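You operate a simulated robot arm through the tools that you are given. There is no shell and no other tool.

The job below is to be done with a simulated robot arm. You get a single attempt, and the scene is never put back.

Task
Fill the yellow tray with the white cap, the blue clip and the bag marked LONG.
Fine: one part a cell, the cap in the middle cell, the bag in the cell by the blocks; clips are in the teal drawer, close it again.
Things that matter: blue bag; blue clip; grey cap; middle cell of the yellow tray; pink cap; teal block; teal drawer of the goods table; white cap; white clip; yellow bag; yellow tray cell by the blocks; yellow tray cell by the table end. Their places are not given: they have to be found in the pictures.

Only the result counts: the job must be done as asked and must still hold three seconds after the hand-in. Knocking over, shifting, dropping, spilling or breaking anything else fails it. Lids that push on must go on centred and level and be pressed home; caps that screw on are set level and turned clockwise until they are tight.

Robot
A 7-joint arm with a three-finger gripper, fixed in place. Base frame: the origin is at the foot of the arm, x ahead of it, y to its left, z up. Units: mm, degrees, N and s.
Its first joint turns from -166.0 to 166.0 degrees. Payload 2.69 kg.
Tool frame: the origin (TCP) lies between the finger pads and is the grasp point; the fingertips stand 30 mm ahead of it; z points along the fingers, y is the line along which they close. Largest opening 128 mm; the body of the gripper starts 117 mm behind the TCP.
Orientation is that of the tool frame in the base frame, as a unit quaternion [x, y, z, w]. With the fingers straight down and closing along the base's y, the tool's x points along the base's -x, its y along +y and its z along -z.

Tools
- The arm moves only by the tool nudge_tool. Its argument "commands" is one flat list of numbers, 6 for each row, row after row: the shift along the base's x, y, z in mm, then the turn, a rotation vector about the base's x, y, z in degrees. In form: [x, y, z, wx, wy, wz, x, y, z, wx, wy, wz, ...]. A call has 1 to 20 rows; each row is the pose to reach, as a shift and turn from the pose commanded when the call began. "grip" is the finger opening in mm, from 0 to 128, set as the call begins (left out, the last holds). A row lasts 0.2 s, in which the tool goes at most 50 mm and 8.6 degrees; a call with a longer step from one row to the next is refused whole, and so is a gripper value outside its range. Where a pose cannot be reached the arm comes as near as it can. A force on the tool above 90 N (or 10 N above the force at the start of the call, whichever is more), or a blocked arm, ends the call early, and 0.2 s more pass. The fingers move at their own pace and stop on an object; they squeeze with about 33 N. The grip force told is the motor's: it shows also when the fingers shut on nothing. Time passes only in rows, and 0.2 s behind the last, so rows that repeat a pose let the fingers close. It gives the time, the measured TCP pose, the force on the tool (base axes), the opening and the grip force at its end, in the units of the frame above (readings bear some noise), with the torque about the TCP (base axes, N m) and any sound that the robot's microphone picked up, and new pictures: "show" is both (left out), scene, wrist or none.
- Cameras (640 x 400 px; columns grow to the right, rows downward): "scene" is fixed at [49.4, -498.7, 1540.4]; the picture's right is [0.82, -0.57, 0.00], its down [-0.34, -0.49, -0.80] and it looks along [0.46, 0.66, -0.60] (base axes); focal length 348 px, centre (320, 200). "wrist" rides on the gripper at [58, 54, -131] in the tool frame; the picture's right is [-0.68, 0.74, 0.00], its down [-0.62, -0.57, -0.55] and it looks along [-0.40, -0.37, 0.84] (tool axes); focal length 234 px, centre (320, 200).
- raise_lower(by): slides the trunk up (or, below 0, down) by that many mm; the arm rides with it, the base frame stays. It gives what a move gives, with no picture.
- pixel_to_xyz(camera, pixels): for up to 12 pixels [column, row] of the newest picture of that camera ("zoom" is the newest enlarged one), the place [x, y, z] in the base frame of the surface seen there, good to about 2 mm. No time passes.
- zoom(camera, box): a new picture of the part [left, top, right, bottom] of that camera's present view, enlarged. No time passes.
- job_done(): hands the job in; it is judged then, once.

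Leave the gripper open and the arm clear of the work at the hand-in unless told otherwise.

The tools are called after "Call:" as name(argument=value, ...) on one line, values as JSON. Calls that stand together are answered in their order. nudge_tool: Moves the arm, as the interface text tells. Its arguments: {"type":"object","properties":{"commands":{"type":"array","items":{"type":"number"}},"grip":{"type":"number"},"show":{"type":"string","enum":["both","scene","wrist","none"]}},"required":["commands"]} The other tools are called the same way: raise_lower (by) slides the trunk up or down; pixel_to_xyz (camera, pixels) gives the place of the surface under pixels of a picture; zoom (camera, box) takes an enlarged picture of a part of a camera's view; job_done () hands the job in.

At the start:

```text
time_s: 0.0
ee_pos: [388.3, 402.2, 1034.2]
ee_rot: [0.0, 1.0, -0.001, 0.0]
contact_force: [0.0, -0.1, -1.4]
torque: [-0.01, 0.0, 0.05]
grip_width: 128.0
grip_force: 0.1
trunk travel left (down, up): [-150.0, 200.0]
```

scene: 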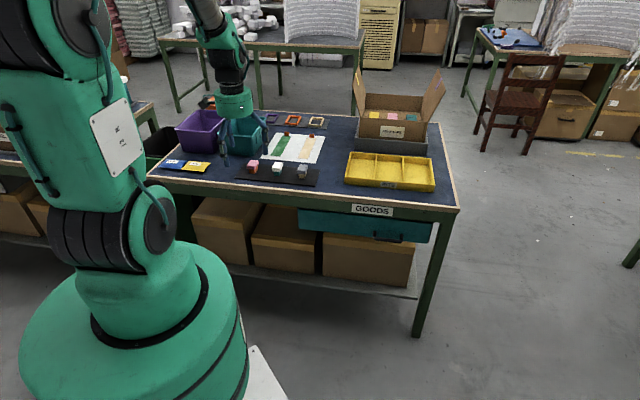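
wrist: 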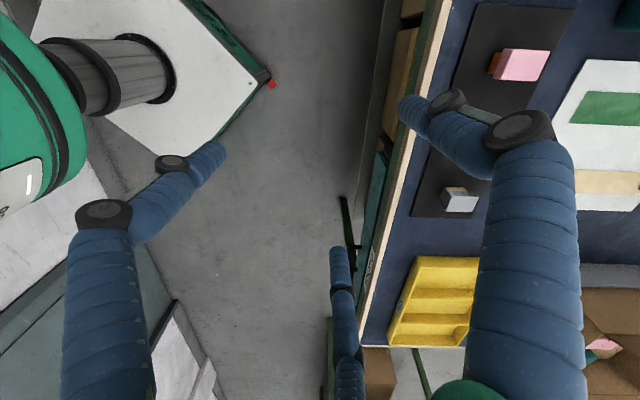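

I see the goods table with a yellow three-cell tray, three caps on a dark mat, two bags at left, and a teal drawer under the table front. I will enlarge parts of the scene to see the details.

Call:
zoom(camera="scene", box=[140, 90, 300, 190])

Call:
zoom(camera="scene", box=[300, 120, 460, 260])

Call:
zoom(camera="scene", box=[230, 110, 340, 190])

```text
4.00 times, centred on (220, 140) of scene
```

zoom: 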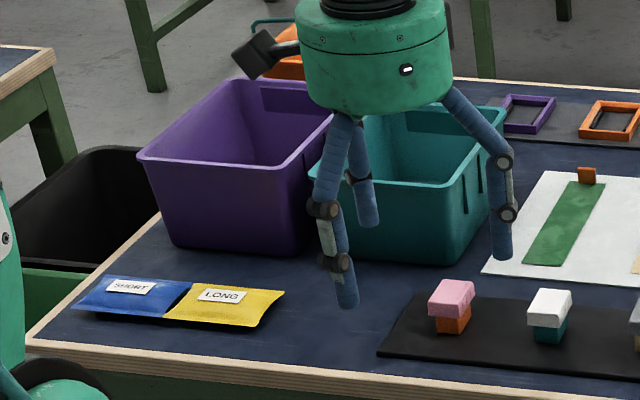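

```text
2.86 times, centred on (380, 190) of scene
```

zoom: 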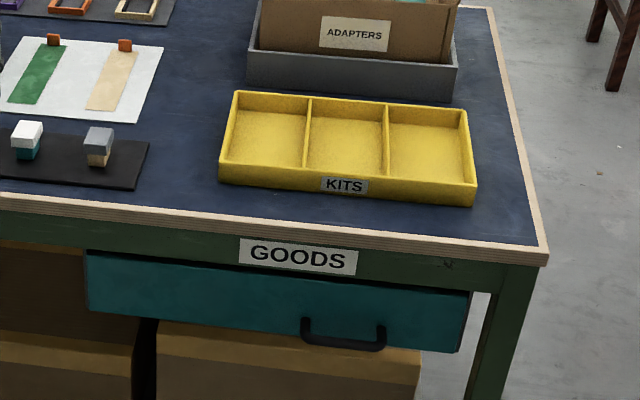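

```text
5.00 times, centred on (285, 150) of scene
```

zoom: 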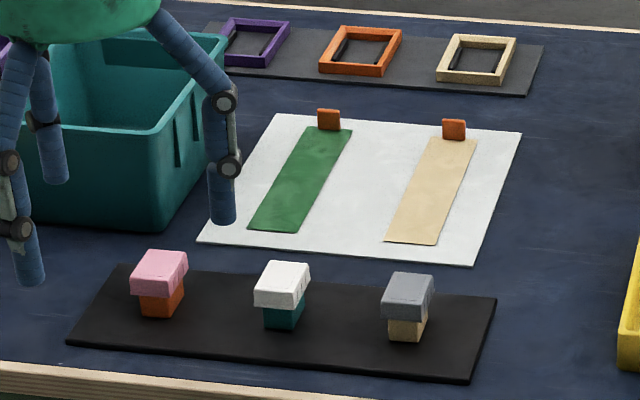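

The caps sit on blocks, the LONG bag is yellow, and the drawer has a dark handle. Now I'll read coordinates from the scene picture: tray corners, caps, bags, drawer and handle.

Call:
zoom(camera="scene", box=[335, 140, 445, 200])

Call:
pixel_to_xyz(camera="zoom", pixels=[[100, 80], [250, 90], [400, 100], [160, 210], [320, 220], [500, 230], [70, 75], [575, 110], [55, 250], [580, 290], [270, 150], [420, 170]])

```text
5.82 times, centred on (390, 170) of scene
```

zoom: 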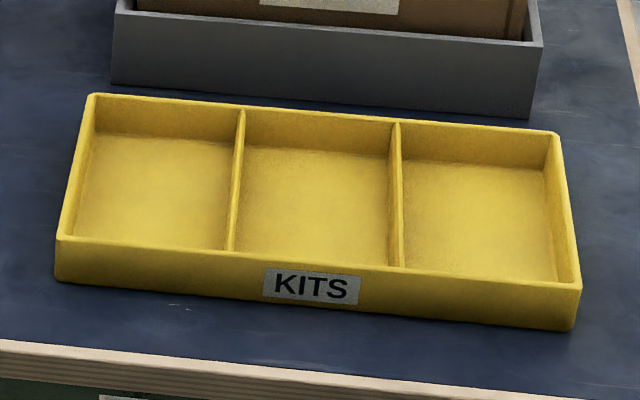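

```text
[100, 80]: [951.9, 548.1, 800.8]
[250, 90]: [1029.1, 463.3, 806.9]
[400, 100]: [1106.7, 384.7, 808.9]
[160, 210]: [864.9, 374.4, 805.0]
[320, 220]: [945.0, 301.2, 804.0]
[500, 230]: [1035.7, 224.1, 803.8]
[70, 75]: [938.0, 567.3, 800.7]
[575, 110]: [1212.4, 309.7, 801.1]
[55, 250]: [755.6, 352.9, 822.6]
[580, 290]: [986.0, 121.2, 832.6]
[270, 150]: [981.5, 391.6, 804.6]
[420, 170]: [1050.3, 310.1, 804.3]
```

Table top is at about z=800. Next I measure tray rims and dividers in this same zoom.

Call:
pixel_to_xyz(camera="zoom", pixels=[[92, 97], [557, 135], [62, 238], [576, 286], [241, 112], [397, 126], [229, 250], [399, 266], [100, 135], [220, 145], [85, 228], [220, 245]])

Call:
pixel_to_xyz(camera="zoom", pixels=[[255, 150], [380, 160], [245, 245], [380, 258], [410, 165], [540, 178], [415, 262], [550, 275], [160, 190], [315, 205], [480, 220], [312, 286]])

```text
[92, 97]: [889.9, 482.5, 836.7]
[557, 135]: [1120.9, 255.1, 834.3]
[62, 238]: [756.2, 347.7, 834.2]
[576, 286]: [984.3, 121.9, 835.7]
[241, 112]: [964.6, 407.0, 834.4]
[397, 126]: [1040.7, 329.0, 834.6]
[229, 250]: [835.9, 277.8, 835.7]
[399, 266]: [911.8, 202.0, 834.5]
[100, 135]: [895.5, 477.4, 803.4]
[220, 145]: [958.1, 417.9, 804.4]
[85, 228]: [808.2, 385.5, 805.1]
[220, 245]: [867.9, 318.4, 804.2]
```

```text
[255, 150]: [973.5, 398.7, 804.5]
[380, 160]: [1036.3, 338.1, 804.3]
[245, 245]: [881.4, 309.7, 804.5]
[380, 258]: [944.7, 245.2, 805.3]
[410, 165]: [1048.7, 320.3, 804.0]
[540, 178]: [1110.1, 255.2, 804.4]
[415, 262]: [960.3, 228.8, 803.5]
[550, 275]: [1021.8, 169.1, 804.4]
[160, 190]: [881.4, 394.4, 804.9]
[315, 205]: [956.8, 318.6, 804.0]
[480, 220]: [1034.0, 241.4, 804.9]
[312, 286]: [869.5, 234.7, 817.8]
```

The tray's long axis runs along (0.71,-0.71), rim z≈835, floor z≈804. Now I measure the drawer and handle.

Call:
zoom(camera="scene", box=[280, 195, 480, 320])

Call:
pixel_to_xyz(camera="scene", pixels=[[300, 208], [300, 230], [430, 223], [428, 242], [374, 233], [375, 238], [388, 241], [400, 241], [402, 234], [372, 210], [459, 209], [345, 222]])

```text
3.20 times, centred on (380, 258) of scene
```

zoom: 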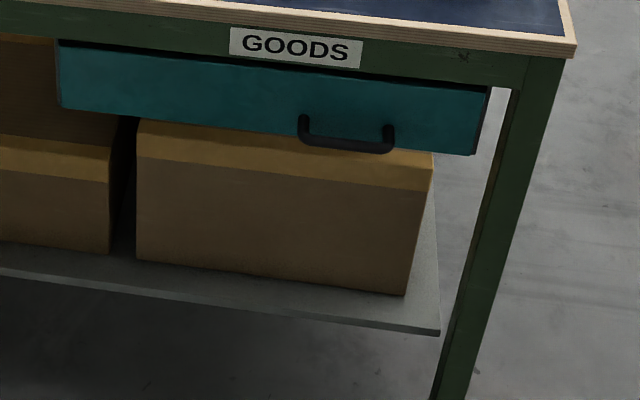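

```text
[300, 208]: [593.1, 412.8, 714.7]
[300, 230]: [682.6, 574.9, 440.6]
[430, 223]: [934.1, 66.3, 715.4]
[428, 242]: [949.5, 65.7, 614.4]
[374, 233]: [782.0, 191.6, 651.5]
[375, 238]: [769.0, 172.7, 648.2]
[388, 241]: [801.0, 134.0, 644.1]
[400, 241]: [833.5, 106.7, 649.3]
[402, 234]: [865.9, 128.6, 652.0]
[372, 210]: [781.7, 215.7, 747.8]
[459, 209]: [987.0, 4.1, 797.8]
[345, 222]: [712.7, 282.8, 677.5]
```

The drawer front is near x+y≈1000 and the handle stands out in front. I'll zoom in on the handle for finer measurement.

Call:
zoom(camera="scene", box=[360, 220, 420, 250])

Call:
pixel_to_xyz(camera="zoom", pixels=[[148, 130], [148, 170], [160, 200], [250, 215], [340, 220], [420, 225], [445, 205], [450, 160], [145, 140], [300, 215], [300, 150], [550, 150]])

```text
10.67 times, centred on (390, 235) of scene
```

zoom: 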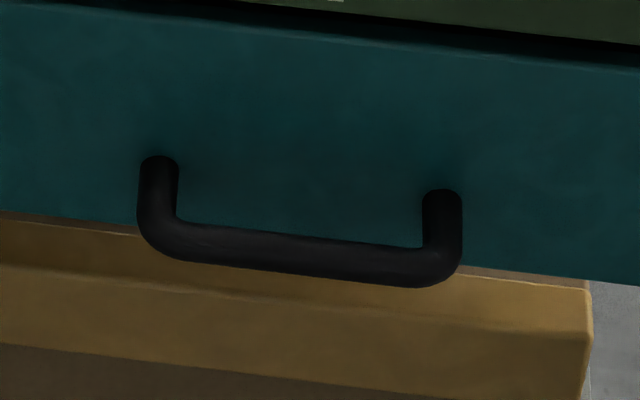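

```text
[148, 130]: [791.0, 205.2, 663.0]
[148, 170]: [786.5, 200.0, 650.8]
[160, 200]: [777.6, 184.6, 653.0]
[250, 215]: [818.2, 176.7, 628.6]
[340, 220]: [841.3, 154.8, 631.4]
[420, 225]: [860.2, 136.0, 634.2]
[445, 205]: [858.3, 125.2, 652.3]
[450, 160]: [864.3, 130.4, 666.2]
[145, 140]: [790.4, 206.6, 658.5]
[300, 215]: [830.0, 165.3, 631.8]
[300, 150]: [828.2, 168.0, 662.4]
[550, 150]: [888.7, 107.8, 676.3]
```

Call:
pixel_to_xyz(camera="zoom", pixels=[[158, 165], [158, 190], [160, 225], [180, 240], [220, 245], [260, 250], [300, 255], [340, 259], [380, 264], [420, 268], [440, 240], [442, 200]])

Call:
pixel_to_xyz(camera="scene", pixels=[[311, 215], [320, 218], [350, 213], [400, 219], [440, 220], [455, 212], [300, 190], [380, 200], [440, 208]])

```text
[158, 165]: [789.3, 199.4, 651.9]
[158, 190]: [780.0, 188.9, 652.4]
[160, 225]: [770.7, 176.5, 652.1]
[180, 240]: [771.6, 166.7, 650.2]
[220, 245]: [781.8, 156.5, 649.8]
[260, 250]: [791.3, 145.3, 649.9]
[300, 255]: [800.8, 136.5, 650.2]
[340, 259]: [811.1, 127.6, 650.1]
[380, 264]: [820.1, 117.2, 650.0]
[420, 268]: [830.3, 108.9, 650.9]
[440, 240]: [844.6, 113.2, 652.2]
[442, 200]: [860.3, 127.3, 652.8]
```

```text
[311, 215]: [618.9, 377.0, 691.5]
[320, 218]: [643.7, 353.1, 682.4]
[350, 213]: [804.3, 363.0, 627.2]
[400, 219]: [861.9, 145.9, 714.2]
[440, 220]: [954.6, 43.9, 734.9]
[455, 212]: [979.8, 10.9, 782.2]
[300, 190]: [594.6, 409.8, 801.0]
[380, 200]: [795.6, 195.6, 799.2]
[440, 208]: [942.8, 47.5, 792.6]
```

The handle bar is about (803,139,646), about 40 mm off the face. Now I measure caps and bags.

Call:
zoom(camera="scene", box=[240, 150, 320, 195])

Call:
zoom(camera="scene", box=[262, 155, 292, 174])

Call:
pixel_to_xyz(camera="zoom", pixels=[[200, 130], [400, 130], [300, 150], [220, 180], [360, 190], [300, 260], [300, 320], [200, 320], [400, 290], [100, 350], [500, 350], [385, 230]])

```text
8.00 times, centred on (280, 172) of scene
```

zoom: 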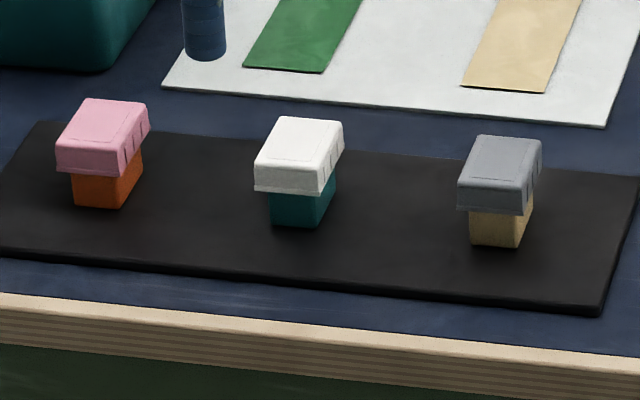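

```text
16.00 times, centred on (277, 164) of scene
```

zoom: 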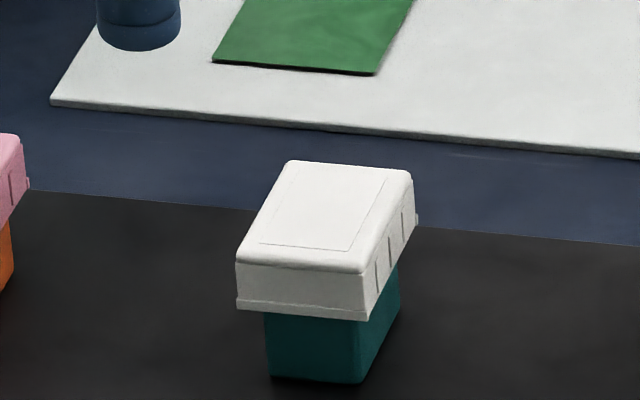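

```text
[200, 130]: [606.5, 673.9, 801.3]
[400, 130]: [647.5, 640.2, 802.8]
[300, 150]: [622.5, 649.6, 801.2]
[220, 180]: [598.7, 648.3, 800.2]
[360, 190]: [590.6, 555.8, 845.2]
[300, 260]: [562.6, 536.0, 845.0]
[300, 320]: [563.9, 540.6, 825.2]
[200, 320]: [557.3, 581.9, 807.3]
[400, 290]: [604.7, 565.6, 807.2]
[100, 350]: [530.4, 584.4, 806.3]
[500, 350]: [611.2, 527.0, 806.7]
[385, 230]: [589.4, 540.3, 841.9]
```

Now I read the corners of the white cap and the teal block in this zoom.

Call:
pixel_to_xyz(camera="zoom", pixels=[[292, 166], [404, 174], [362, 266], [244, 258], [242, 300], [364, 310], [412, 222], [330, 215], [275, 370], [360, 376], [395, 300], [300, 345]])

Call:
zoom(camera="scene", box=[150, 150, 230, 190])

Call:
pixel_to_xyz(camera="zoom", pixels=[[240, 110], [420, 110], [240, 140], [370, 170], [80, 140], [290, 80], [320, 120], [170, 80], [390, 125], [300, 130], [260, 60], [350, 140]])

```text
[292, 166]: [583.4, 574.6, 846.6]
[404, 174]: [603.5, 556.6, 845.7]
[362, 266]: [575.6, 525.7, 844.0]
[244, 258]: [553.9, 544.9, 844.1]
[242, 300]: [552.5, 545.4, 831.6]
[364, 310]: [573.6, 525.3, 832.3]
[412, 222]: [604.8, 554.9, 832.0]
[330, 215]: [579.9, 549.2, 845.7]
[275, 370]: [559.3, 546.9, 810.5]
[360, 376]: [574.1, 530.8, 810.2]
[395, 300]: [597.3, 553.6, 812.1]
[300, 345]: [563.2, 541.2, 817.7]
```

```text
8.00 times, centred on (190, 170) of scene
```

zoom: 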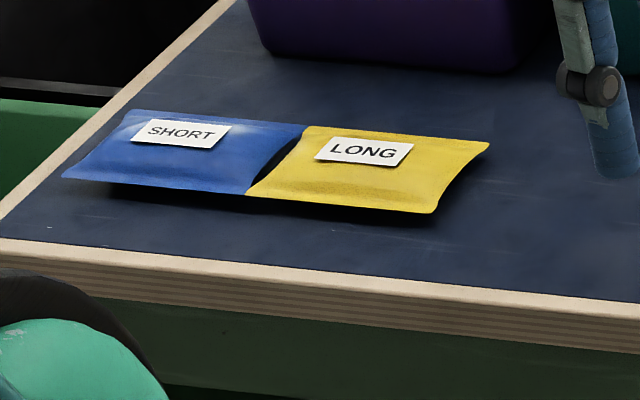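

```text
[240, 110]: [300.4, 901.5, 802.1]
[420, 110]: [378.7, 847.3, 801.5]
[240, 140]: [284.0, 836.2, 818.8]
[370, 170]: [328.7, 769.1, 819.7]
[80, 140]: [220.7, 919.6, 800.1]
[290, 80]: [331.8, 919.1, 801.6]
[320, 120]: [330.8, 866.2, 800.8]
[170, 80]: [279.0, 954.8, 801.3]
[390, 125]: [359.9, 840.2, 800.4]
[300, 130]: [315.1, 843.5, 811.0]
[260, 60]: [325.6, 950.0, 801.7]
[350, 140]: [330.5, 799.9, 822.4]
```

White cap: centre ≈ (579,550), top z≈846, rim bottom ≈ 831, 30 mm along u by 45 mm along v. Now the yellow bag corners in the current zoom, and a closer zoom of it.

Call:
pixel_to_xyz(camera="zoom", pixels=[[310, 129], [484, 145], [434, 209], [252, 193], [280, 160], [460, 180], [340, 202], [400, 136], [305, 126], [240, 190], [245, 180], [370, 150]])

Call:
zoom(camera="scene", box=[178, 158, 206, 178])

```text
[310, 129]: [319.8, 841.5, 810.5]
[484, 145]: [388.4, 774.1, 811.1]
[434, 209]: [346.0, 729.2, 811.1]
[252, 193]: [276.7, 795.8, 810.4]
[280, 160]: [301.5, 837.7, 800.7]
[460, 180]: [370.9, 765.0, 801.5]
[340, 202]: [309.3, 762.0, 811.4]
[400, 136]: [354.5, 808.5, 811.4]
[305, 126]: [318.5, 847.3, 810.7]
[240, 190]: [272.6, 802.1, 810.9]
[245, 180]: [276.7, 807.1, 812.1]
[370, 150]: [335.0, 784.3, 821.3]
```

```text
16.00 times, centred on (192, 168) of scene
```

zoom: 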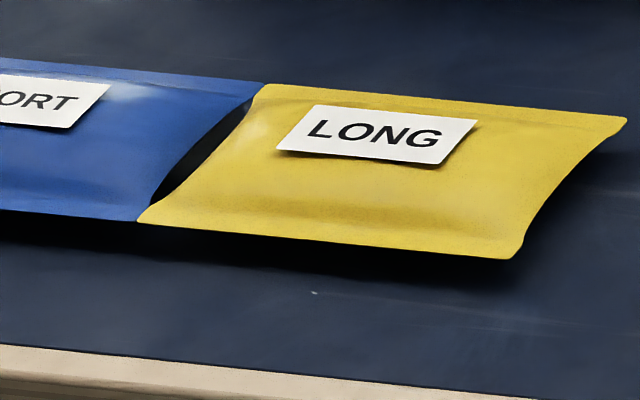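

Yellow bag: centre ≈ (333,785), 96 mm along u, 62 mm along v, seam z≈811, top ≈822. Let me check heights of the bins near the bag and the caps.

Call:
pixel_to_xyz(camera="scene", pixels=[[176, 130], [213, 132], [221, 136], [256, 137], [200, 109], [205, 152], [183, 150], [252, 155], [225, 148], [266, 118], [355, 130], [425, 135]])

Call:
zoom(camera="wrist", box=[400, 0, 640, 150])

```text
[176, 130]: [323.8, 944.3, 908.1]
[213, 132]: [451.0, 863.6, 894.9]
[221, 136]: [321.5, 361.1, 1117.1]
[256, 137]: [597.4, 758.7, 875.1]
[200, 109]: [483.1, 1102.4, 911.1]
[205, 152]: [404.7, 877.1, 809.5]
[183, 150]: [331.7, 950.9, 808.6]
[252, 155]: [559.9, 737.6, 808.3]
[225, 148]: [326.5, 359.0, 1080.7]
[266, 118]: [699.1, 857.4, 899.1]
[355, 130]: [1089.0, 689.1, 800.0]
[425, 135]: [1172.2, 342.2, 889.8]
```

```text
2.67 times, centred on (520, 75) of wrist
```

zoom: 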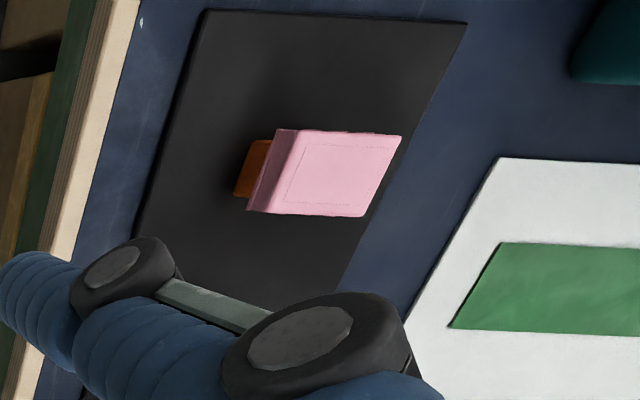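

The pictures show a hand with several blue fingers, so I want to understand its real geometry. I zoom in on the hand in the scene.

Call:
zoom(camera="scene", box=[190, 80, 280, 175])

Call:
pixel_to_xyz(camera="wrist", pixels=[[530, 300], [530, 200], [520, 135], [460, 140], [415, 108], [105, 300], [100, 220], [160, 205], [215, 155], [340, 255], [345, 320], [345, 370]])

```text
4.21 times, centred on (235, 128) of scene
```

zoom: 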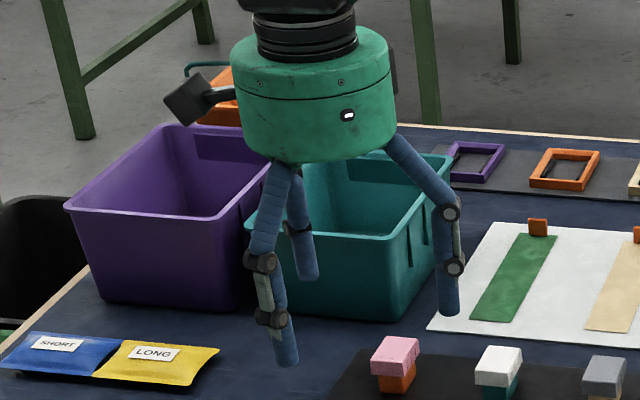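

```text
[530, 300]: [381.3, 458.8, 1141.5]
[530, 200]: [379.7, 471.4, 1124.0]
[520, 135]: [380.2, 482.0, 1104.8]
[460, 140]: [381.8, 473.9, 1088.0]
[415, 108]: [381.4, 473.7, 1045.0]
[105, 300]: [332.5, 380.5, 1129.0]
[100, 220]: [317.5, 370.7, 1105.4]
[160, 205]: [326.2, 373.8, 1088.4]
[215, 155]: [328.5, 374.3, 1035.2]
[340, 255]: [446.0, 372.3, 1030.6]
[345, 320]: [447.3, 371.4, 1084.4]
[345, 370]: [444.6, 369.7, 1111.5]
```

The rendered hand seems to have three fingers around the TCP (near (381,474), (327,370), (446,372)), though the text says two. I'll close to 40 mm in free air, without moving, to see how the fingers travel.

Call:
nudge_tool(commands=[0, 0, 0, 0, 0, 0, 0, 0, 0, 0, 0, 0, 0, 0, 0, 0, 0, 0], grip=40, show="both")

```text
time_s: 0.8
ee_pos: [388.5, 402.2, 1033.9]
ee_rot: [0.0, 1.0, 0.0, 0.0]
contact_force: [0.7, -0.5, 0.9]
torque: [0.03, 0.0, -0.03]
grip_width: 39.7
grip_force: 0.0
trunk travel left (down, up): [-150.0, 200.0]
```

scene: 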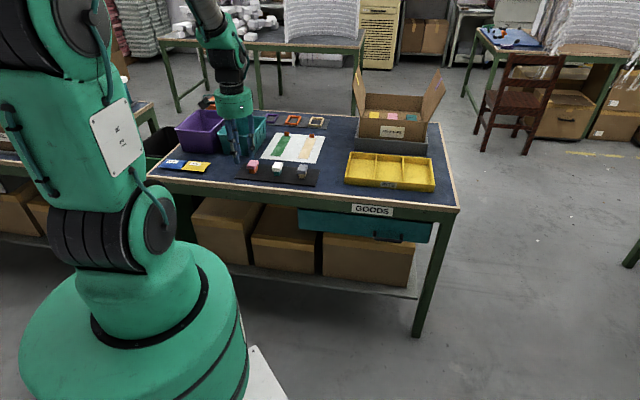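
wrist: 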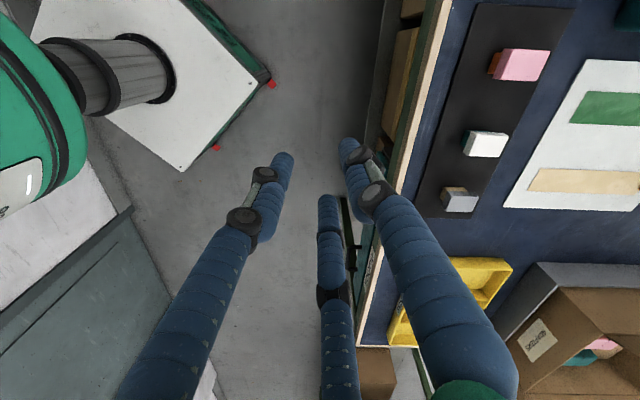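

I'll measure the fingertips' positions now.

Call:
pixel_to_xyz(camera="wrist", pixels=[[282, 160], [268, 195], [350, 150], [360, 180], [328, 205], [332, 260], [375, 200], [242, 220], [333, 292], [400, 240], [210, 280], [340, 350]])

Call:
zoom(camera="wrist", box=[200, 110, 440, 260])

Call:
zoom(camera="scene", box=[190, 80, 280, 175])

```text
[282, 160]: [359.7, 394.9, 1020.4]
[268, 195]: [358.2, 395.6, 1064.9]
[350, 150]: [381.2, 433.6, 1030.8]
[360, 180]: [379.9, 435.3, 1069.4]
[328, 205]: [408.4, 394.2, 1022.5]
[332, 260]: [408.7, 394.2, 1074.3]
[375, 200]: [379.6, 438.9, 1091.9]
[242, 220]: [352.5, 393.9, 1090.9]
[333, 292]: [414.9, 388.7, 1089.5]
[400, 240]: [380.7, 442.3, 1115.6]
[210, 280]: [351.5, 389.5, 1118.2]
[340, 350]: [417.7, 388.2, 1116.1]
```

```text
2.67 times, centred on (320, 185) of wrist
```

zoom: 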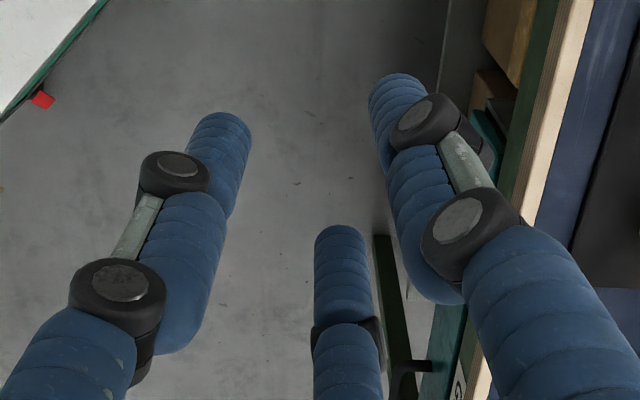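

```text
4.21 times, centred on (235, 128) of scene
```

zoom: 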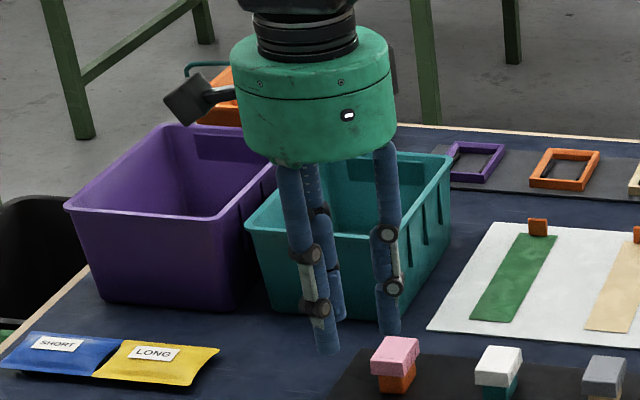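

The hand renders as three fingers at 120°, closing toward the centre. The text says two along tool y. I'd like a harmless touch test on bare table to settle it. I'll look for free table area between the bag and the mat.

Call:
pixel_to_xyz(camera="scene", pixels=[[215, 165], [222, 172], [228, 178], [237, 178], [247, 163], [240, 160], [318, 186], [330, 160], [335, 185], [340, 150], [205, 178], [155, 178]])

```text
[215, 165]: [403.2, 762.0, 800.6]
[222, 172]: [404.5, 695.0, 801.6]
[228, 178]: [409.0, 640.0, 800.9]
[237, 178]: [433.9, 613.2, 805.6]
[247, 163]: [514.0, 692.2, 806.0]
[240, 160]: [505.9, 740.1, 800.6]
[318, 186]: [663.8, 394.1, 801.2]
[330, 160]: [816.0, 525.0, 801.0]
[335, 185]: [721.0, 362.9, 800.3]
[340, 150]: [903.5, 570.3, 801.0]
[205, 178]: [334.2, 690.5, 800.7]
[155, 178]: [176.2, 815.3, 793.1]
```

There is a free area around (420,702). I'll move there at height ≈950, yawing −45° so closing is along the table's depth direction, opening 90.

Call:
nudge_tool(commands=[4, 37.5, -10, 0, 0, -5.625, 8, 75, -20, 0, 0, -11.25, 12, 112.5, -30, 0, 0, -16.875, 16, 150, -40, 0, 0, -22.5, 20, 187.5, -50, 0, 0, -28.125, 24, 225, -60, 0, 0, -33.75, 28, 262.5, -70, 0, 0, -39.375, 32, 300, -80, 0, 0, -45, 32, 300, -80, 0, 0, -45], grip=90, show="both")

```text
time_s: 2.8
ee_pos: [421.2, 703.9, 952.5]
ee_rot: [0.384, 0.923, -0.001, -0.001]
contact_force: [0.7, -0.2, -0.4]
torque: [-0.08, 0.0, 0.0]
grip_width: 90.0
grip_force: 0.1
trunk travel left (down, up): [-150.0, 200.0]
```

scene: 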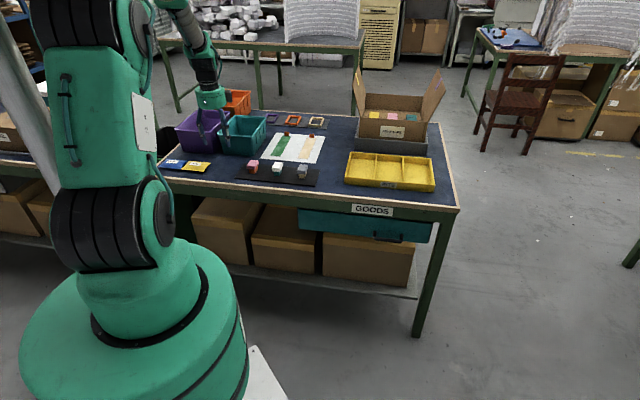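
wrist: 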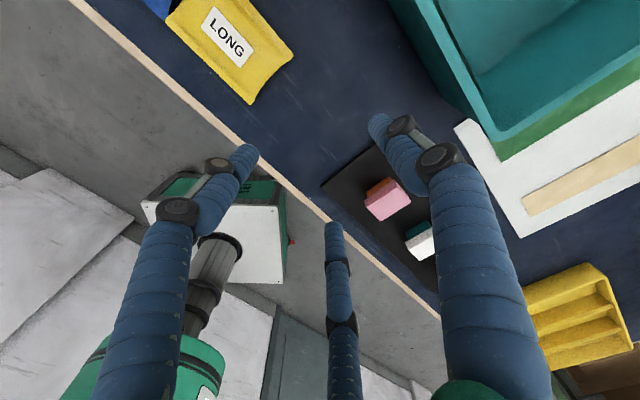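

Pose reached: tool y now points along (0.71,0.70). Next I tilt 20° about the table's long axis and lower to about z=880, still above contact.

Call:
nudge_tool(commands=[0, 0, -20, 4.71, -4.71, 0, 0, 0, -45, 9.43, -9.43, 0, 0, 0, -70, 14.14, -14.14, 0, 0, 0, -80, 14.14, -14.14, 0], show="none")

Call:
nudge_tool(commands=[0, 0, -5, 0, 0, 0, 0, 0, -10, 0, 0, 0, 0, 0, -14, 0, 0, 0, 0, 0, -18, 0, 0, 0, 0, 0, -22, 0, 0, 0, 0, 0, -26, 0, 0, 0, 0, 0, -30, 0, 0, 0, 0, 0, -34, 0, 0, 0, 0, 0, -38, 0, 0, 0], show="both")

```text
time_s: 3.8
ee_pos: [420.5, 704.3, 872.1]
ee_rot: [0.377, 0.91, 0.162, 0.067]
contact_force: [-0.2, -0.3, 0.0]
torque: [0.02, 0.03, 0.03]
grip_width: 90.3
grip_force: 0.0
trunk travel left (down, up): [-150.0, 200.0]
```

```text
time_s: 5.8
ee_pos: [420.7, 702.2, 836.6]
ee_rot: [0.377, 0.91, 0.16, 0.067]
contact_force: [0.3, -0.6, 3.9]
torque: [-0.12, 0.02, 0.07]
grip_width: 90.1
grip_force: 0.1
trunk travel left (down, up): [-150.0, 200.0]
```

scene: 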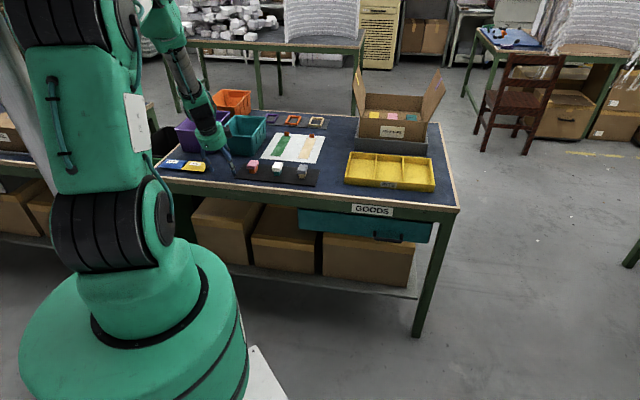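
wrist: 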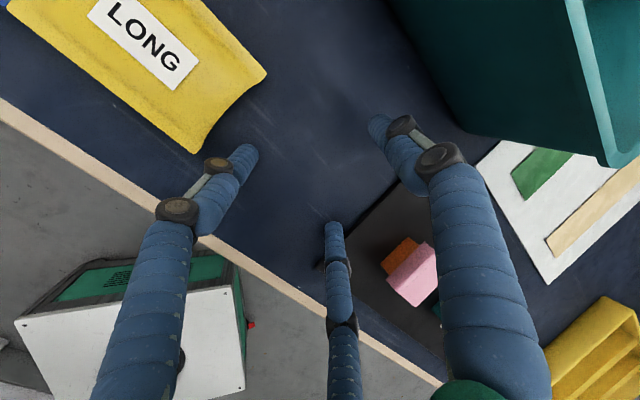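

At z=836.6 there's only ~4 N. A finger on the −y side would have touched near z≈847, and the two-of-three layout near ≈837. I lower a little more to read force and torque clearly.

Call:
nudge_tool(commands=[0, 0, -1.5, 0, 0, 0, 0, 0, -3, 0, 0, 0, 0, 0, -3, 0, 0, 0], show="none")

```text
time_s: 6.6
ee_pos: [422.2, 703.4, 834.6]
ee_rot: [0.378, 0.909, 0.162, 0.067]
contact_force: [-4.8, 2.5, 16.5]
torque: [0.06, 0.7, -0.33]
grip_width: 95.2
grip_force: 3.2
trunk travel left (down, up): [-150.0, 200.0]
```

Contact at ~836 with multi-point torque hints the two rear fingers are real (three-finger hand). To calibrate, I raise, tilt 10° the other way so the single finger leads, and touch again (expected ≈839 if that finger is where drawn).

Call:
nudge_tool(commands=[0, 0, 20, 0, 0, 0, 0, 0, 40, -5.3, 5.3, 0, 0, 0, 40, -10.6, 10.6, 0, 0, 0, 40, -15.9, 15.9, 0, 0, 0, 30, -21.2, 21.2, 0, 0, 0, 20, -21.2, 21.2, 0], show="wrist")

```text
time_s: 8.0
ee_pos: [419.8, 702.3, 853.4]
ee_rot: [0.381, 0.92, -0.081, -0.033]
contact_force: [-0.5, -0.2, -0.6]
torque: [-0.01, 0.01, -0.01]
grip_width: 89.9
grip_force: 0.2
trunk travel left (down, up): [-150.0, 200.0]
```

wrist: 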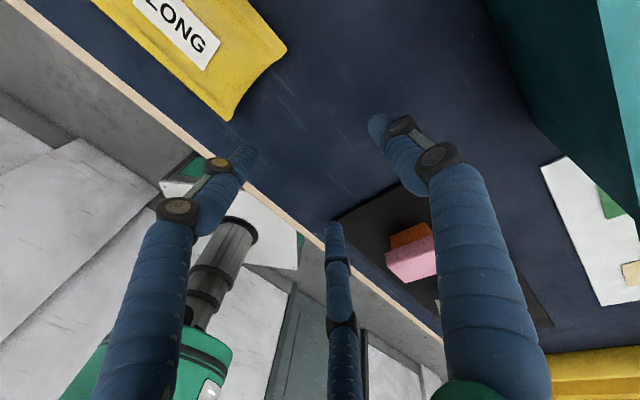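

Clear of contact at z=853. The leading finger is over bare table. Lowering in small steps until touch.

Call:
nudge_tool(commands=[0, 0, -3, 0, 0, 0, 0, 0, -6, 0, 0, 0, 0, 0, -9, 0, 0, 0, 0, 0, -12, 0, 0, 0, 0, 0, -12, 0, 0, 0], show="none")

Call:
nudge_tool(commands=[0, 0, -1.5, 0, 0, 0, 0, 0, -3, 0, 0, 0, 0, 0, -4.5, 0, 0, 0, 0, 0, -6, 0, 0, 0], show="none")

```text
time_s: 9.2
ee_pos: [419.8, 702.6, 840.7]
ee_rot: [0.381, 0.921, -0.08, -0.034]
contact_force: [-0.2, 0.4, -0.1]
torque: [-0.02, -0.03, 0.02]
grip_width: 90.2
grip_force: 0.0
trunk travel left (down, up): [-150.0, 200.0]
```

```text
time_s: 10.2
ee_pos: [420.7, 701.8, 835.7]
ee_rot: [0.381, 0.921, -0.079, -0.032]
contact_force: [0.8, -1.3, 2.0]
torque: [0.01, -0.13, -0.13]
grip_width: 90.2
grip_force: 0.2
trunk travel left (down, up): [-150.0, 200.0]
```

Call:
nudge_tool(commands=[0, 0, -1.5, 0, 0, 0, 0, 0, -1.5, 0, 0, 0], show="none")

```text
time_s: 10.8
ee_pos: [420.7, 701.8, 835.9]
ee_rot: [0.382, 0.92, -0.08, -0.033]
contact_force: [1.7, 1.3, 8.5]
torque: [0.39, -0.43, -0.03]
grip_width: 93.2
grip_force: 1.9
trunk travel left (down, up): [-150.0, 200.0]
```

The single finger leads as drawn. A decisive test: go to the front edge so a finger at −y would hang off the edge while the two drawn rear fingers would land on the table. First raise, tilt back to +20°, and shift.

Call:
nudge_tool(commands=[0, 0, 20, 0, 0, 0, -12, -12, 30, 5.3, -5.3, 0, -24, -24, 30, 10.6, -10.6, 0, -37.5, -37.5, 30, 15.9, -15.9, 0, -37.5, -37.5, 22, 21.2, -21.2, 0, -37.5, -37.5, 14, 21.2, -21.2, 0], show="both")

```text
time_s: 12.2
ee_pos: [382.0, 664.4, 850.0]
ee_rot: [0.377, 0.91, 0.161, 0.066]
contact_force: [-1.4, -0.9, 1.0]
torque: [-0.01, -0.01, 0.06]
grip_width: 89.9
grip_force: 0.2
trunk travel left (down, up): [-150.0, 200.0]
```

scene: 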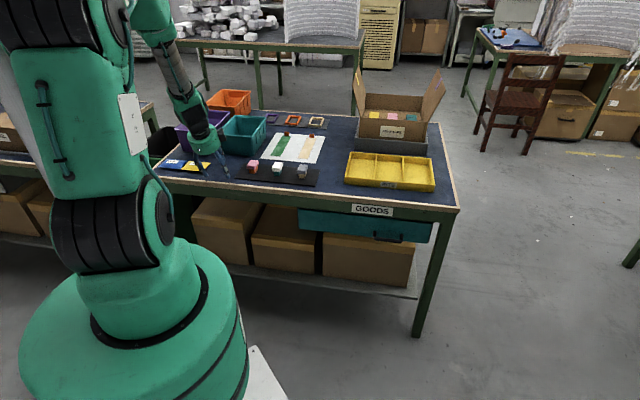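
wrist: 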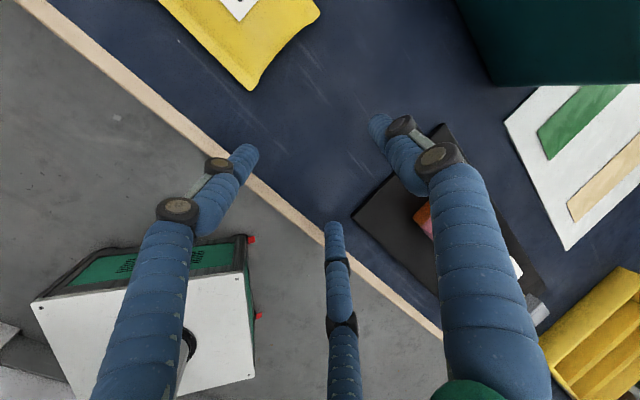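

Both rear fingers are above the table close to the edge. Lowering carefully to see whether contact occurs near 837.

Call:
nudge_tool(commands=[0, 0, -4, 0, 0, 0, 0, 0, -8, 0, 0, 0, 0, 0, -11, 0, 0, 0, 0, 0, -14, 0, 0, 0, 0, 0, -17, 0, 0, 0, 0, 0, -17, 0, 0, 0], show="wrist")

```text
time_s: 13.6
ee_pos: [384.0, 664.7, 833.7]
ee_rot: [0.377, 0.909, 0.163, 0.067]
contact_force: [-0.6, -5.1, 29.5]
torque: [-1.2, 0.05, -0.28]
grip_width: 103.1
grip_force: 8.6
trunk travel left (down, up): [-150.0, 200.0]
```

wrist: 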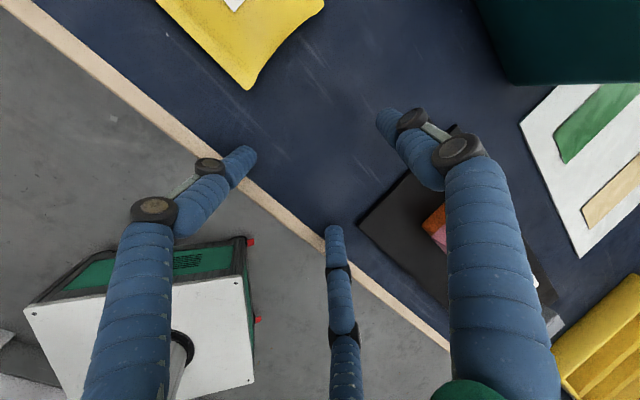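

Both tests show lateral contact points (−21 and +23 mm across), so the hand really has three fingers: one at tool +y, two at ±60° on the −y side, all at radius ≈ opening/2 (+~8). I'll plan grasps with that. Now I raise, remove the tilt, and go above the white cap at (582,553) with tool y along +v.

Call:
nudge_tool(commands=[0, 0, 40, 0, 0, 0, 0, 0, 80, -4.71, 4.71, 0, 30, -17, 100, -9.43, 9.43, 0, 65, -36, 110, -14.14, 14.14, 0, 100, -56, 110, -14.14, 14.14, 0, 135, -76, 110, -14.14, 14.14, 0, 170, -95, 110, -14.14, 14.14, 0, 199, -112, 110, -14.14, 14.14, 0, 199, -112, 110, -14.14, 14.14, 0], grip=80, show="both")

```text
time_s: 15.6
ee_pos: [578.2, 555.0, 941.8]
ee_rot: [0.383, 0.924, 0.0, 0.0]
contact_force: [0.3, 0.0, -0.7]
torque: [0.02, 0.03, 0.01]
grip_width: 80.2
grip_force: 0.0
trunk travel left (down, up): [-150.0, 200.0]
```

scene: 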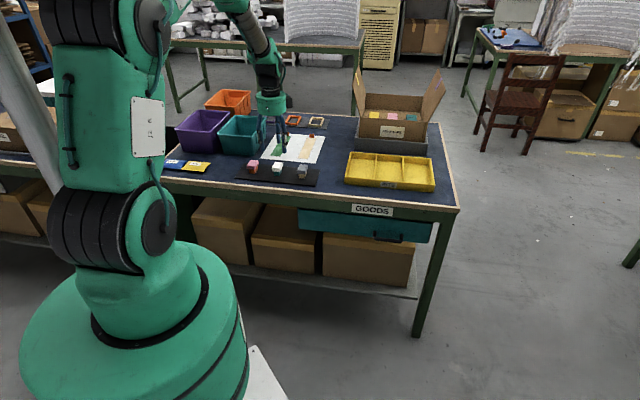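
wrist: 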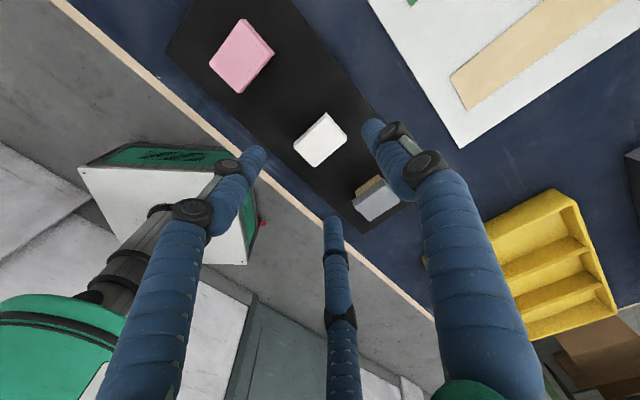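

White cap is at wrist pixel (320,140). I measure its corners from this viewpoint to refine its centre.

Call:
zoom(camera="wrist", box=[280, 100, 360, 180])

Call:
pixel_to_xyz(camera="wrist", pixels=[[324, 114], [345, 132], [317, 165], [295, 143], [320, 140], [258, 150], [375, 125], [333, 220]])

```text
5.00 times, centred on (320, 140) of wrist
```

zoom: 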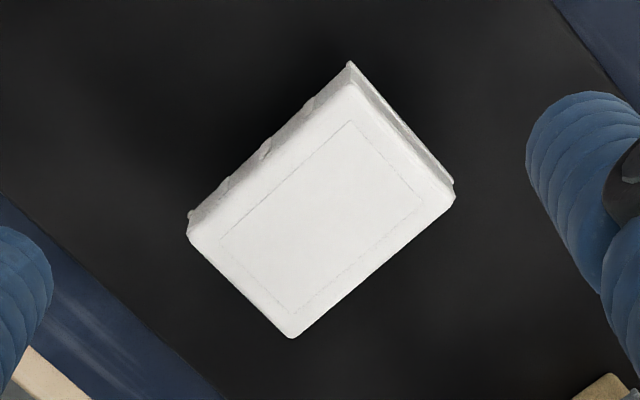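

```text
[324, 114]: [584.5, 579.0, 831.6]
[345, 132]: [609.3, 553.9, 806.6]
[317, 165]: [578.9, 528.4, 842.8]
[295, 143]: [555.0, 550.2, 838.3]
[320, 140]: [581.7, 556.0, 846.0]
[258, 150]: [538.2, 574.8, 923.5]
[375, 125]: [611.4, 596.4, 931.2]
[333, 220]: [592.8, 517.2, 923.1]
```

Call:
pixel_to_xyz(camera="zoom", pixels=[[352, 92], [446, 194], [292, 330], [198, 232], [320, 210], [352, 70], [448, 184], [192, 215], [270, 150], [400, 120], [370, 260], [240, 280]])

```text
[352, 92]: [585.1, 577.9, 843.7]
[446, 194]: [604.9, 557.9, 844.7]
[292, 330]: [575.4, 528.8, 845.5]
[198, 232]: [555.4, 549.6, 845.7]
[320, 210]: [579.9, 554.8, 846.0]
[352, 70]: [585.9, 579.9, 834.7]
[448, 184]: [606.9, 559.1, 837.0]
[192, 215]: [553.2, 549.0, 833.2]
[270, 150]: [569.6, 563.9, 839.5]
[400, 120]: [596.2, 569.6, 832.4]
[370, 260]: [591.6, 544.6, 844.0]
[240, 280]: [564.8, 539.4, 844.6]
```

Cap centre is ≈ (580,553.5), rim bottom ≈ 832, long axis along v. I lower to about z=885 while shifting (+4.6,+1.3), then check.

Call:
nudge_tool(commands=[2, 0.6, -20, 0, 0, 0, 4.6, 1.3, -40, 0, 0, 0, 4.6, 1.3, -57, 0, 0, 0, 4.6, 1.3, -57, 0, 0, 0, 4.6, 1.3, -57, 0, 0, 0], show="wrist")

```text
time_s: 16.8
ee_pos: [586.9, 554.3, 884.0]
ee_rot: [0.383, 0.924, 0.0, 0.001]
contact_force: [-0.2, 0.0, 0.9]
torque: [0.02, 0.03, 0.03]
grip_width: 80.1
grip_force: 0.2
trunk travel left (down, up): [-150.0, 200.0]
```

wrist: 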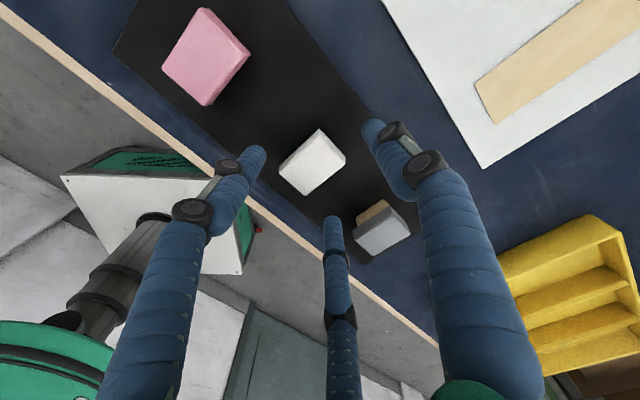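

Now settled at (586.9,554.3). I correct by (−4, +2) and lower to z≈861 in steps, watching for contact.

Call:
nudge_tool(commands=[-4, 2, 0, 0, 0, 0, -4, 2, -6, 0, 0, 0, -4, 2, -12, 0, 0, 0, -4, 2, -18, 0, 0, 0, -4, 2, -23, 0, 0, 0, -4, 2, -23, 0, 0, 0, -4, 2, -23, 0, 0, 0], show="both")

```text
time_s: 18.4
ee_pos: [582.0, 555.4, 860.9]
ee_rot: [0.383, 0.924, 0.0, 0.0]
contact_force: [0.5, 0.8, 0.8]
torque: [-0.01, 0.02, -0.02]
grip_width: 80.2
grip_force: 0.0
trunk travel left (down, up): [-150.0, 200.0]
```

scene: 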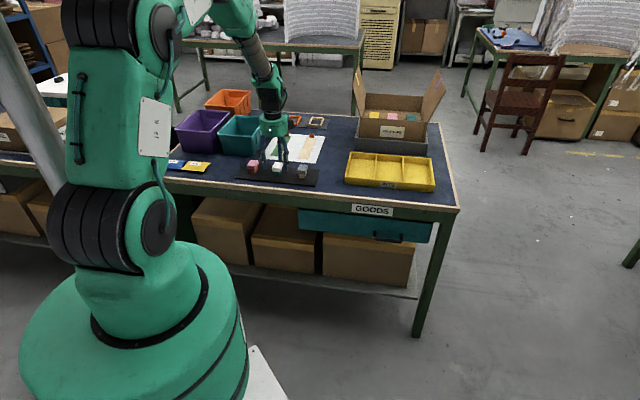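
wrist: 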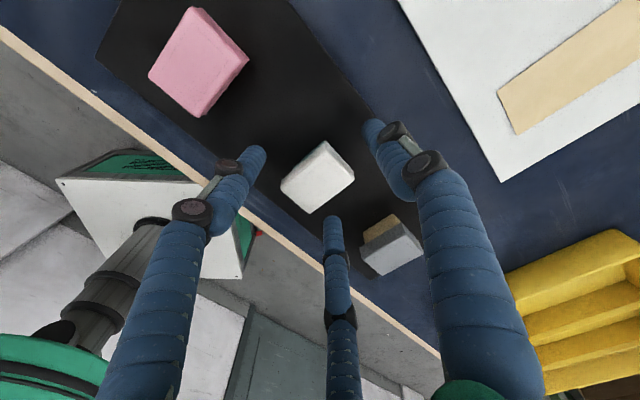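

At z=860.9. I zoom to check finger alignment with the cap before closing.

Call:
zoom(camera="wrist", box=[230, 100, 430, 225])

Call:
zoom(camera="scene", box=[240, 120, 320, 185])

```text
3.20 times, centred on (330, 162) of wrist
```

zoom: 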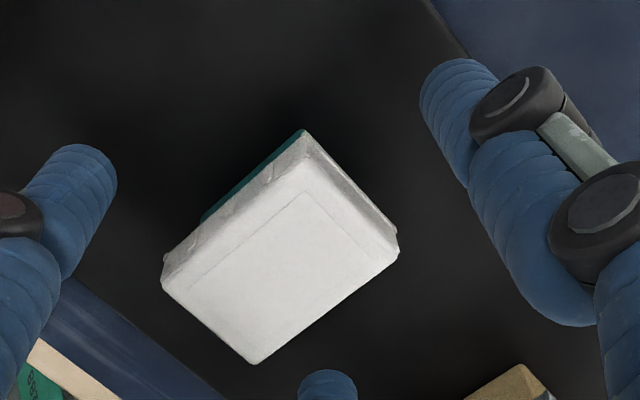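

```text
6.15 times, centred on (280, 152) of scene
```

zoom: 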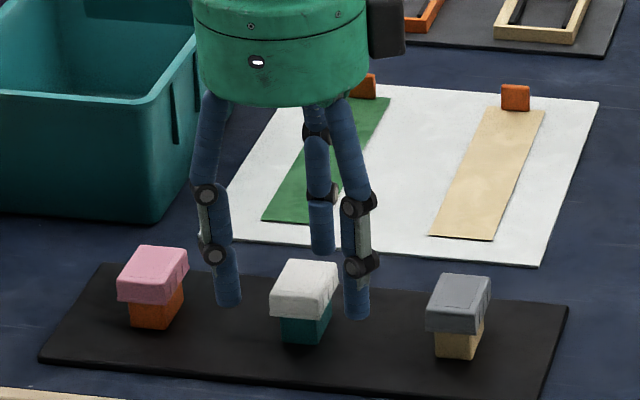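

Call:
pixel_to_xyz(camera="zoom", pixels=[[228, 298], [216, 280], [241, 290], [357, 312], [345, 300], [369, 300], [320, 246], [310, 235], [332, 240], [305, 280]])

Call:
zoom(camera="wrist", box=[230, 100, 430, 225])

Call:
pixel_to_xyz(camera="zoom", pixels=[[70, 160], [100, 175], [85, 230], [440, 90], [480, 80], [455, 150], [325, 385], [300, 200], [250, 360], [170, 285], [395, 240], [300, 165]])

```text
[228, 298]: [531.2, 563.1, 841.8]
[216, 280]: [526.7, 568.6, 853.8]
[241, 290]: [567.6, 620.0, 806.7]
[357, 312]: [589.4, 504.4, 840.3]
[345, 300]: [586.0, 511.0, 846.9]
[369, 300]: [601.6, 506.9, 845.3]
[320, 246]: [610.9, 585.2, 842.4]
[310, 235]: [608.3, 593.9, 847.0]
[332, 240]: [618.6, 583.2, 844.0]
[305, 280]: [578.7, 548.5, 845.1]
```

```text
3.20 times, centred on (330, 162) of wrist
```

zoom: 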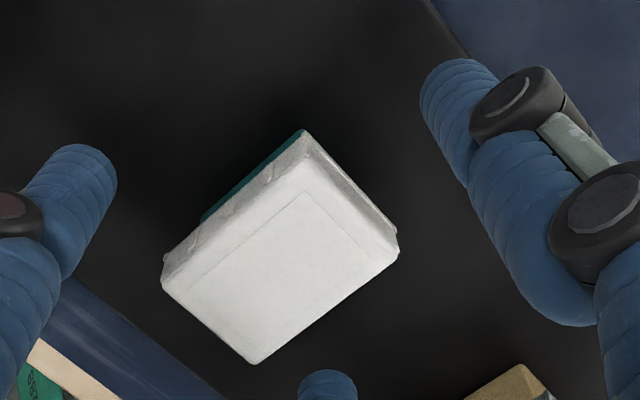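

```text
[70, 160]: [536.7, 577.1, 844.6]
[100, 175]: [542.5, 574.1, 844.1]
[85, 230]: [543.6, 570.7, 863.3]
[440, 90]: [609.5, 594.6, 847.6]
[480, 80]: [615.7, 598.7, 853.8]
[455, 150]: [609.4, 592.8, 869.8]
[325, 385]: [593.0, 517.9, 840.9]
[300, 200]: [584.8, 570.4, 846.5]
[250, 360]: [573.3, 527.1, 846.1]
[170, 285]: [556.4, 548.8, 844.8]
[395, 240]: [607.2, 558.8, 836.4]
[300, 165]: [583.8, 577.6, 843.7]
```

The three fingers are where my model predicts (ρ≈opening/2+8.5). I narrow to 50 mm first, to check even gaps to the cap.

Call:
nudge_tool(commands=[0, 0, 0, 0, 0, 0, 0, 0, 0, 0, 0, 0], grip=50, show="none")

Call:
zoom(camera="wrist", box=[250, 100, 410, 200])

Call:
zoom(camera="scene", box=[250, 140, 310, 185])

```text
time_s: 19.0
ee_pos: [583.2, 556.3, 861.5]
ee_rot: [0.382, 0.924, 0.001, 0.0]
contact_force: [-0.3, 0.4, 0.7]
torque: [-0.03, 0.0, -0.02]
grip_width: 50.4
grip_force: 0.2
trunk travel left (down, up): [-150.0, 200.0]
```

```text
4.00 times, centred on (330, 150) of wrist
```

zoom: 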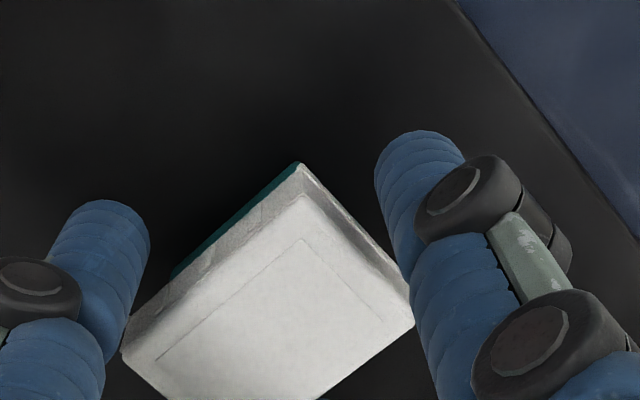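

```text
8.89 times, centred on (280, 162) of scene
```

zoom: 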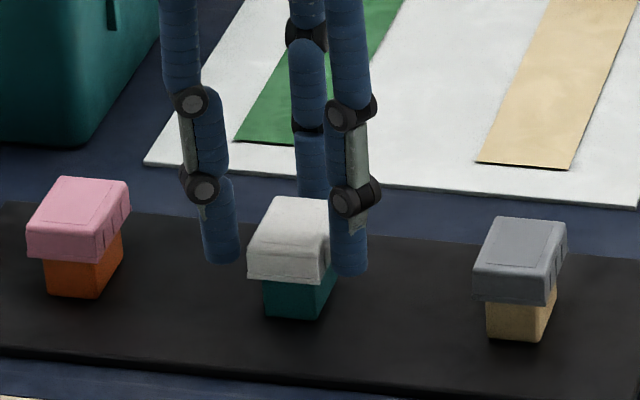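

Gaps look even. I close gradually: 42 mm next, then tighter.

Call:
nudge_tool(commands=[0, 0, 0, 0, 0, 0, 0, 0, 0, 0, 0, 0], grip=42, show="none")

Call:
nudge_tool(commands=[0, 0, 0, 0, 0, 0, 0, 0, 0, 0, 0, 0], grip=39, show="none")

Call:
nudge_tool(commands=[0, 0, 0, 0, 0, 0, 0, 0, 0, 0, 0, 0], grip=36, show="none")

```text
time_s: 19.6
ee_pos: [582.0, 555.3, 861.8]
ee_rot: [0.382, 0.924, 0.0, 0.001]
contact_force: [0.2, 0.4, 0.4]
torque: [-0.02, -0.07, 0.0]
grip_width: 42.5
grip_force: 0.5
trunk travel left (down, up): [-150.0, 200.0]
```

```text
time_s: 20.2
ee_pos: [582.2, 556.7, 860.4]
ee_rot: [0.382, 0.924, 0.0, 0.001]
contact_force: [1.3, -3.0, -0.6]
torque: [-0.05, -0.01, 0.01]
grip_width: 41.4
grip_force: 1.6
trunk travel left (down, up): [-150.0, 200.0]
```

```text
time_s: 20.8
ee_pos: [581.5, 556.8, 860.8]
ee_rot: [0.383, 0.924, 0.0, 0.0]
contact_force: [2.6, -7.2, 0.4]
torque: [-0.09, -0.09, 0.0]
grip_width: 40.4
grip_force: 3.0
trunk travel left (down, up): [-150.0, 200.0]
```

Contact at ≈41 with the tool pushed toward +u, so the right finger touches first. I reopen slightly to 46 and shift +1.5 mm along u, then re-close.

Call:
nudge_tool(commands=[0, 0, 0, 0, 0, 0, 1.1, -1.1, 0, 0, 0, 0, 1.1, -1.1, 0, 0, 0, 0], grip=46, show="none")

Call:
nudge_tool(commands=[0, 0, 0, 0, 0, 0, 0, 0, 0, 0, 0, 0], grip=40, show="none")

Call:
nudge_tool(commands=[0, 0, 0, 0, 0, 0, 0, 0, 0, 0, 0, 0], grip=37, show="none")

```text
time_s: 21.6
ee_pos: [583.0, 555.8, 859.5]
ee_rot: [0.383, 0.924, 0.0, 0.0]
contact_force: [0.2, -0.9, -0.9]
torque: [-0.03, -0.03, 0.02]
grip_width: 46.1
grip_force: 0.0
trunk travel left (down, up): [-150.0, 200.0]
```

```text
time_s: 22.2
ee_pos: [583.2, 555.0, 860.3]
ee_rot: [0.382, 0.924, 0.0, -0.001]
contact_force: [0.9, 0.4, -0.2]
torque: [0.0, -0.01, -0.01]
grip_width: 39.8
grip_force: 0.0
trunk travel left (down, up): [-150.0, 200.0]
```

```text
time_s: 22.8
ee_pos: [583.9, 555.4, 860.7]
ee_rot: [0.383, 0.924, 0.0, 0.0]
contact_force: [-1.5, -0.3, -0.1]
torque: [-0.03, 0.03, 0.04]
grip_width: 38.9
grip_force: 1.0
trunk travel left (down, up): [-150.0, 200.0]
```

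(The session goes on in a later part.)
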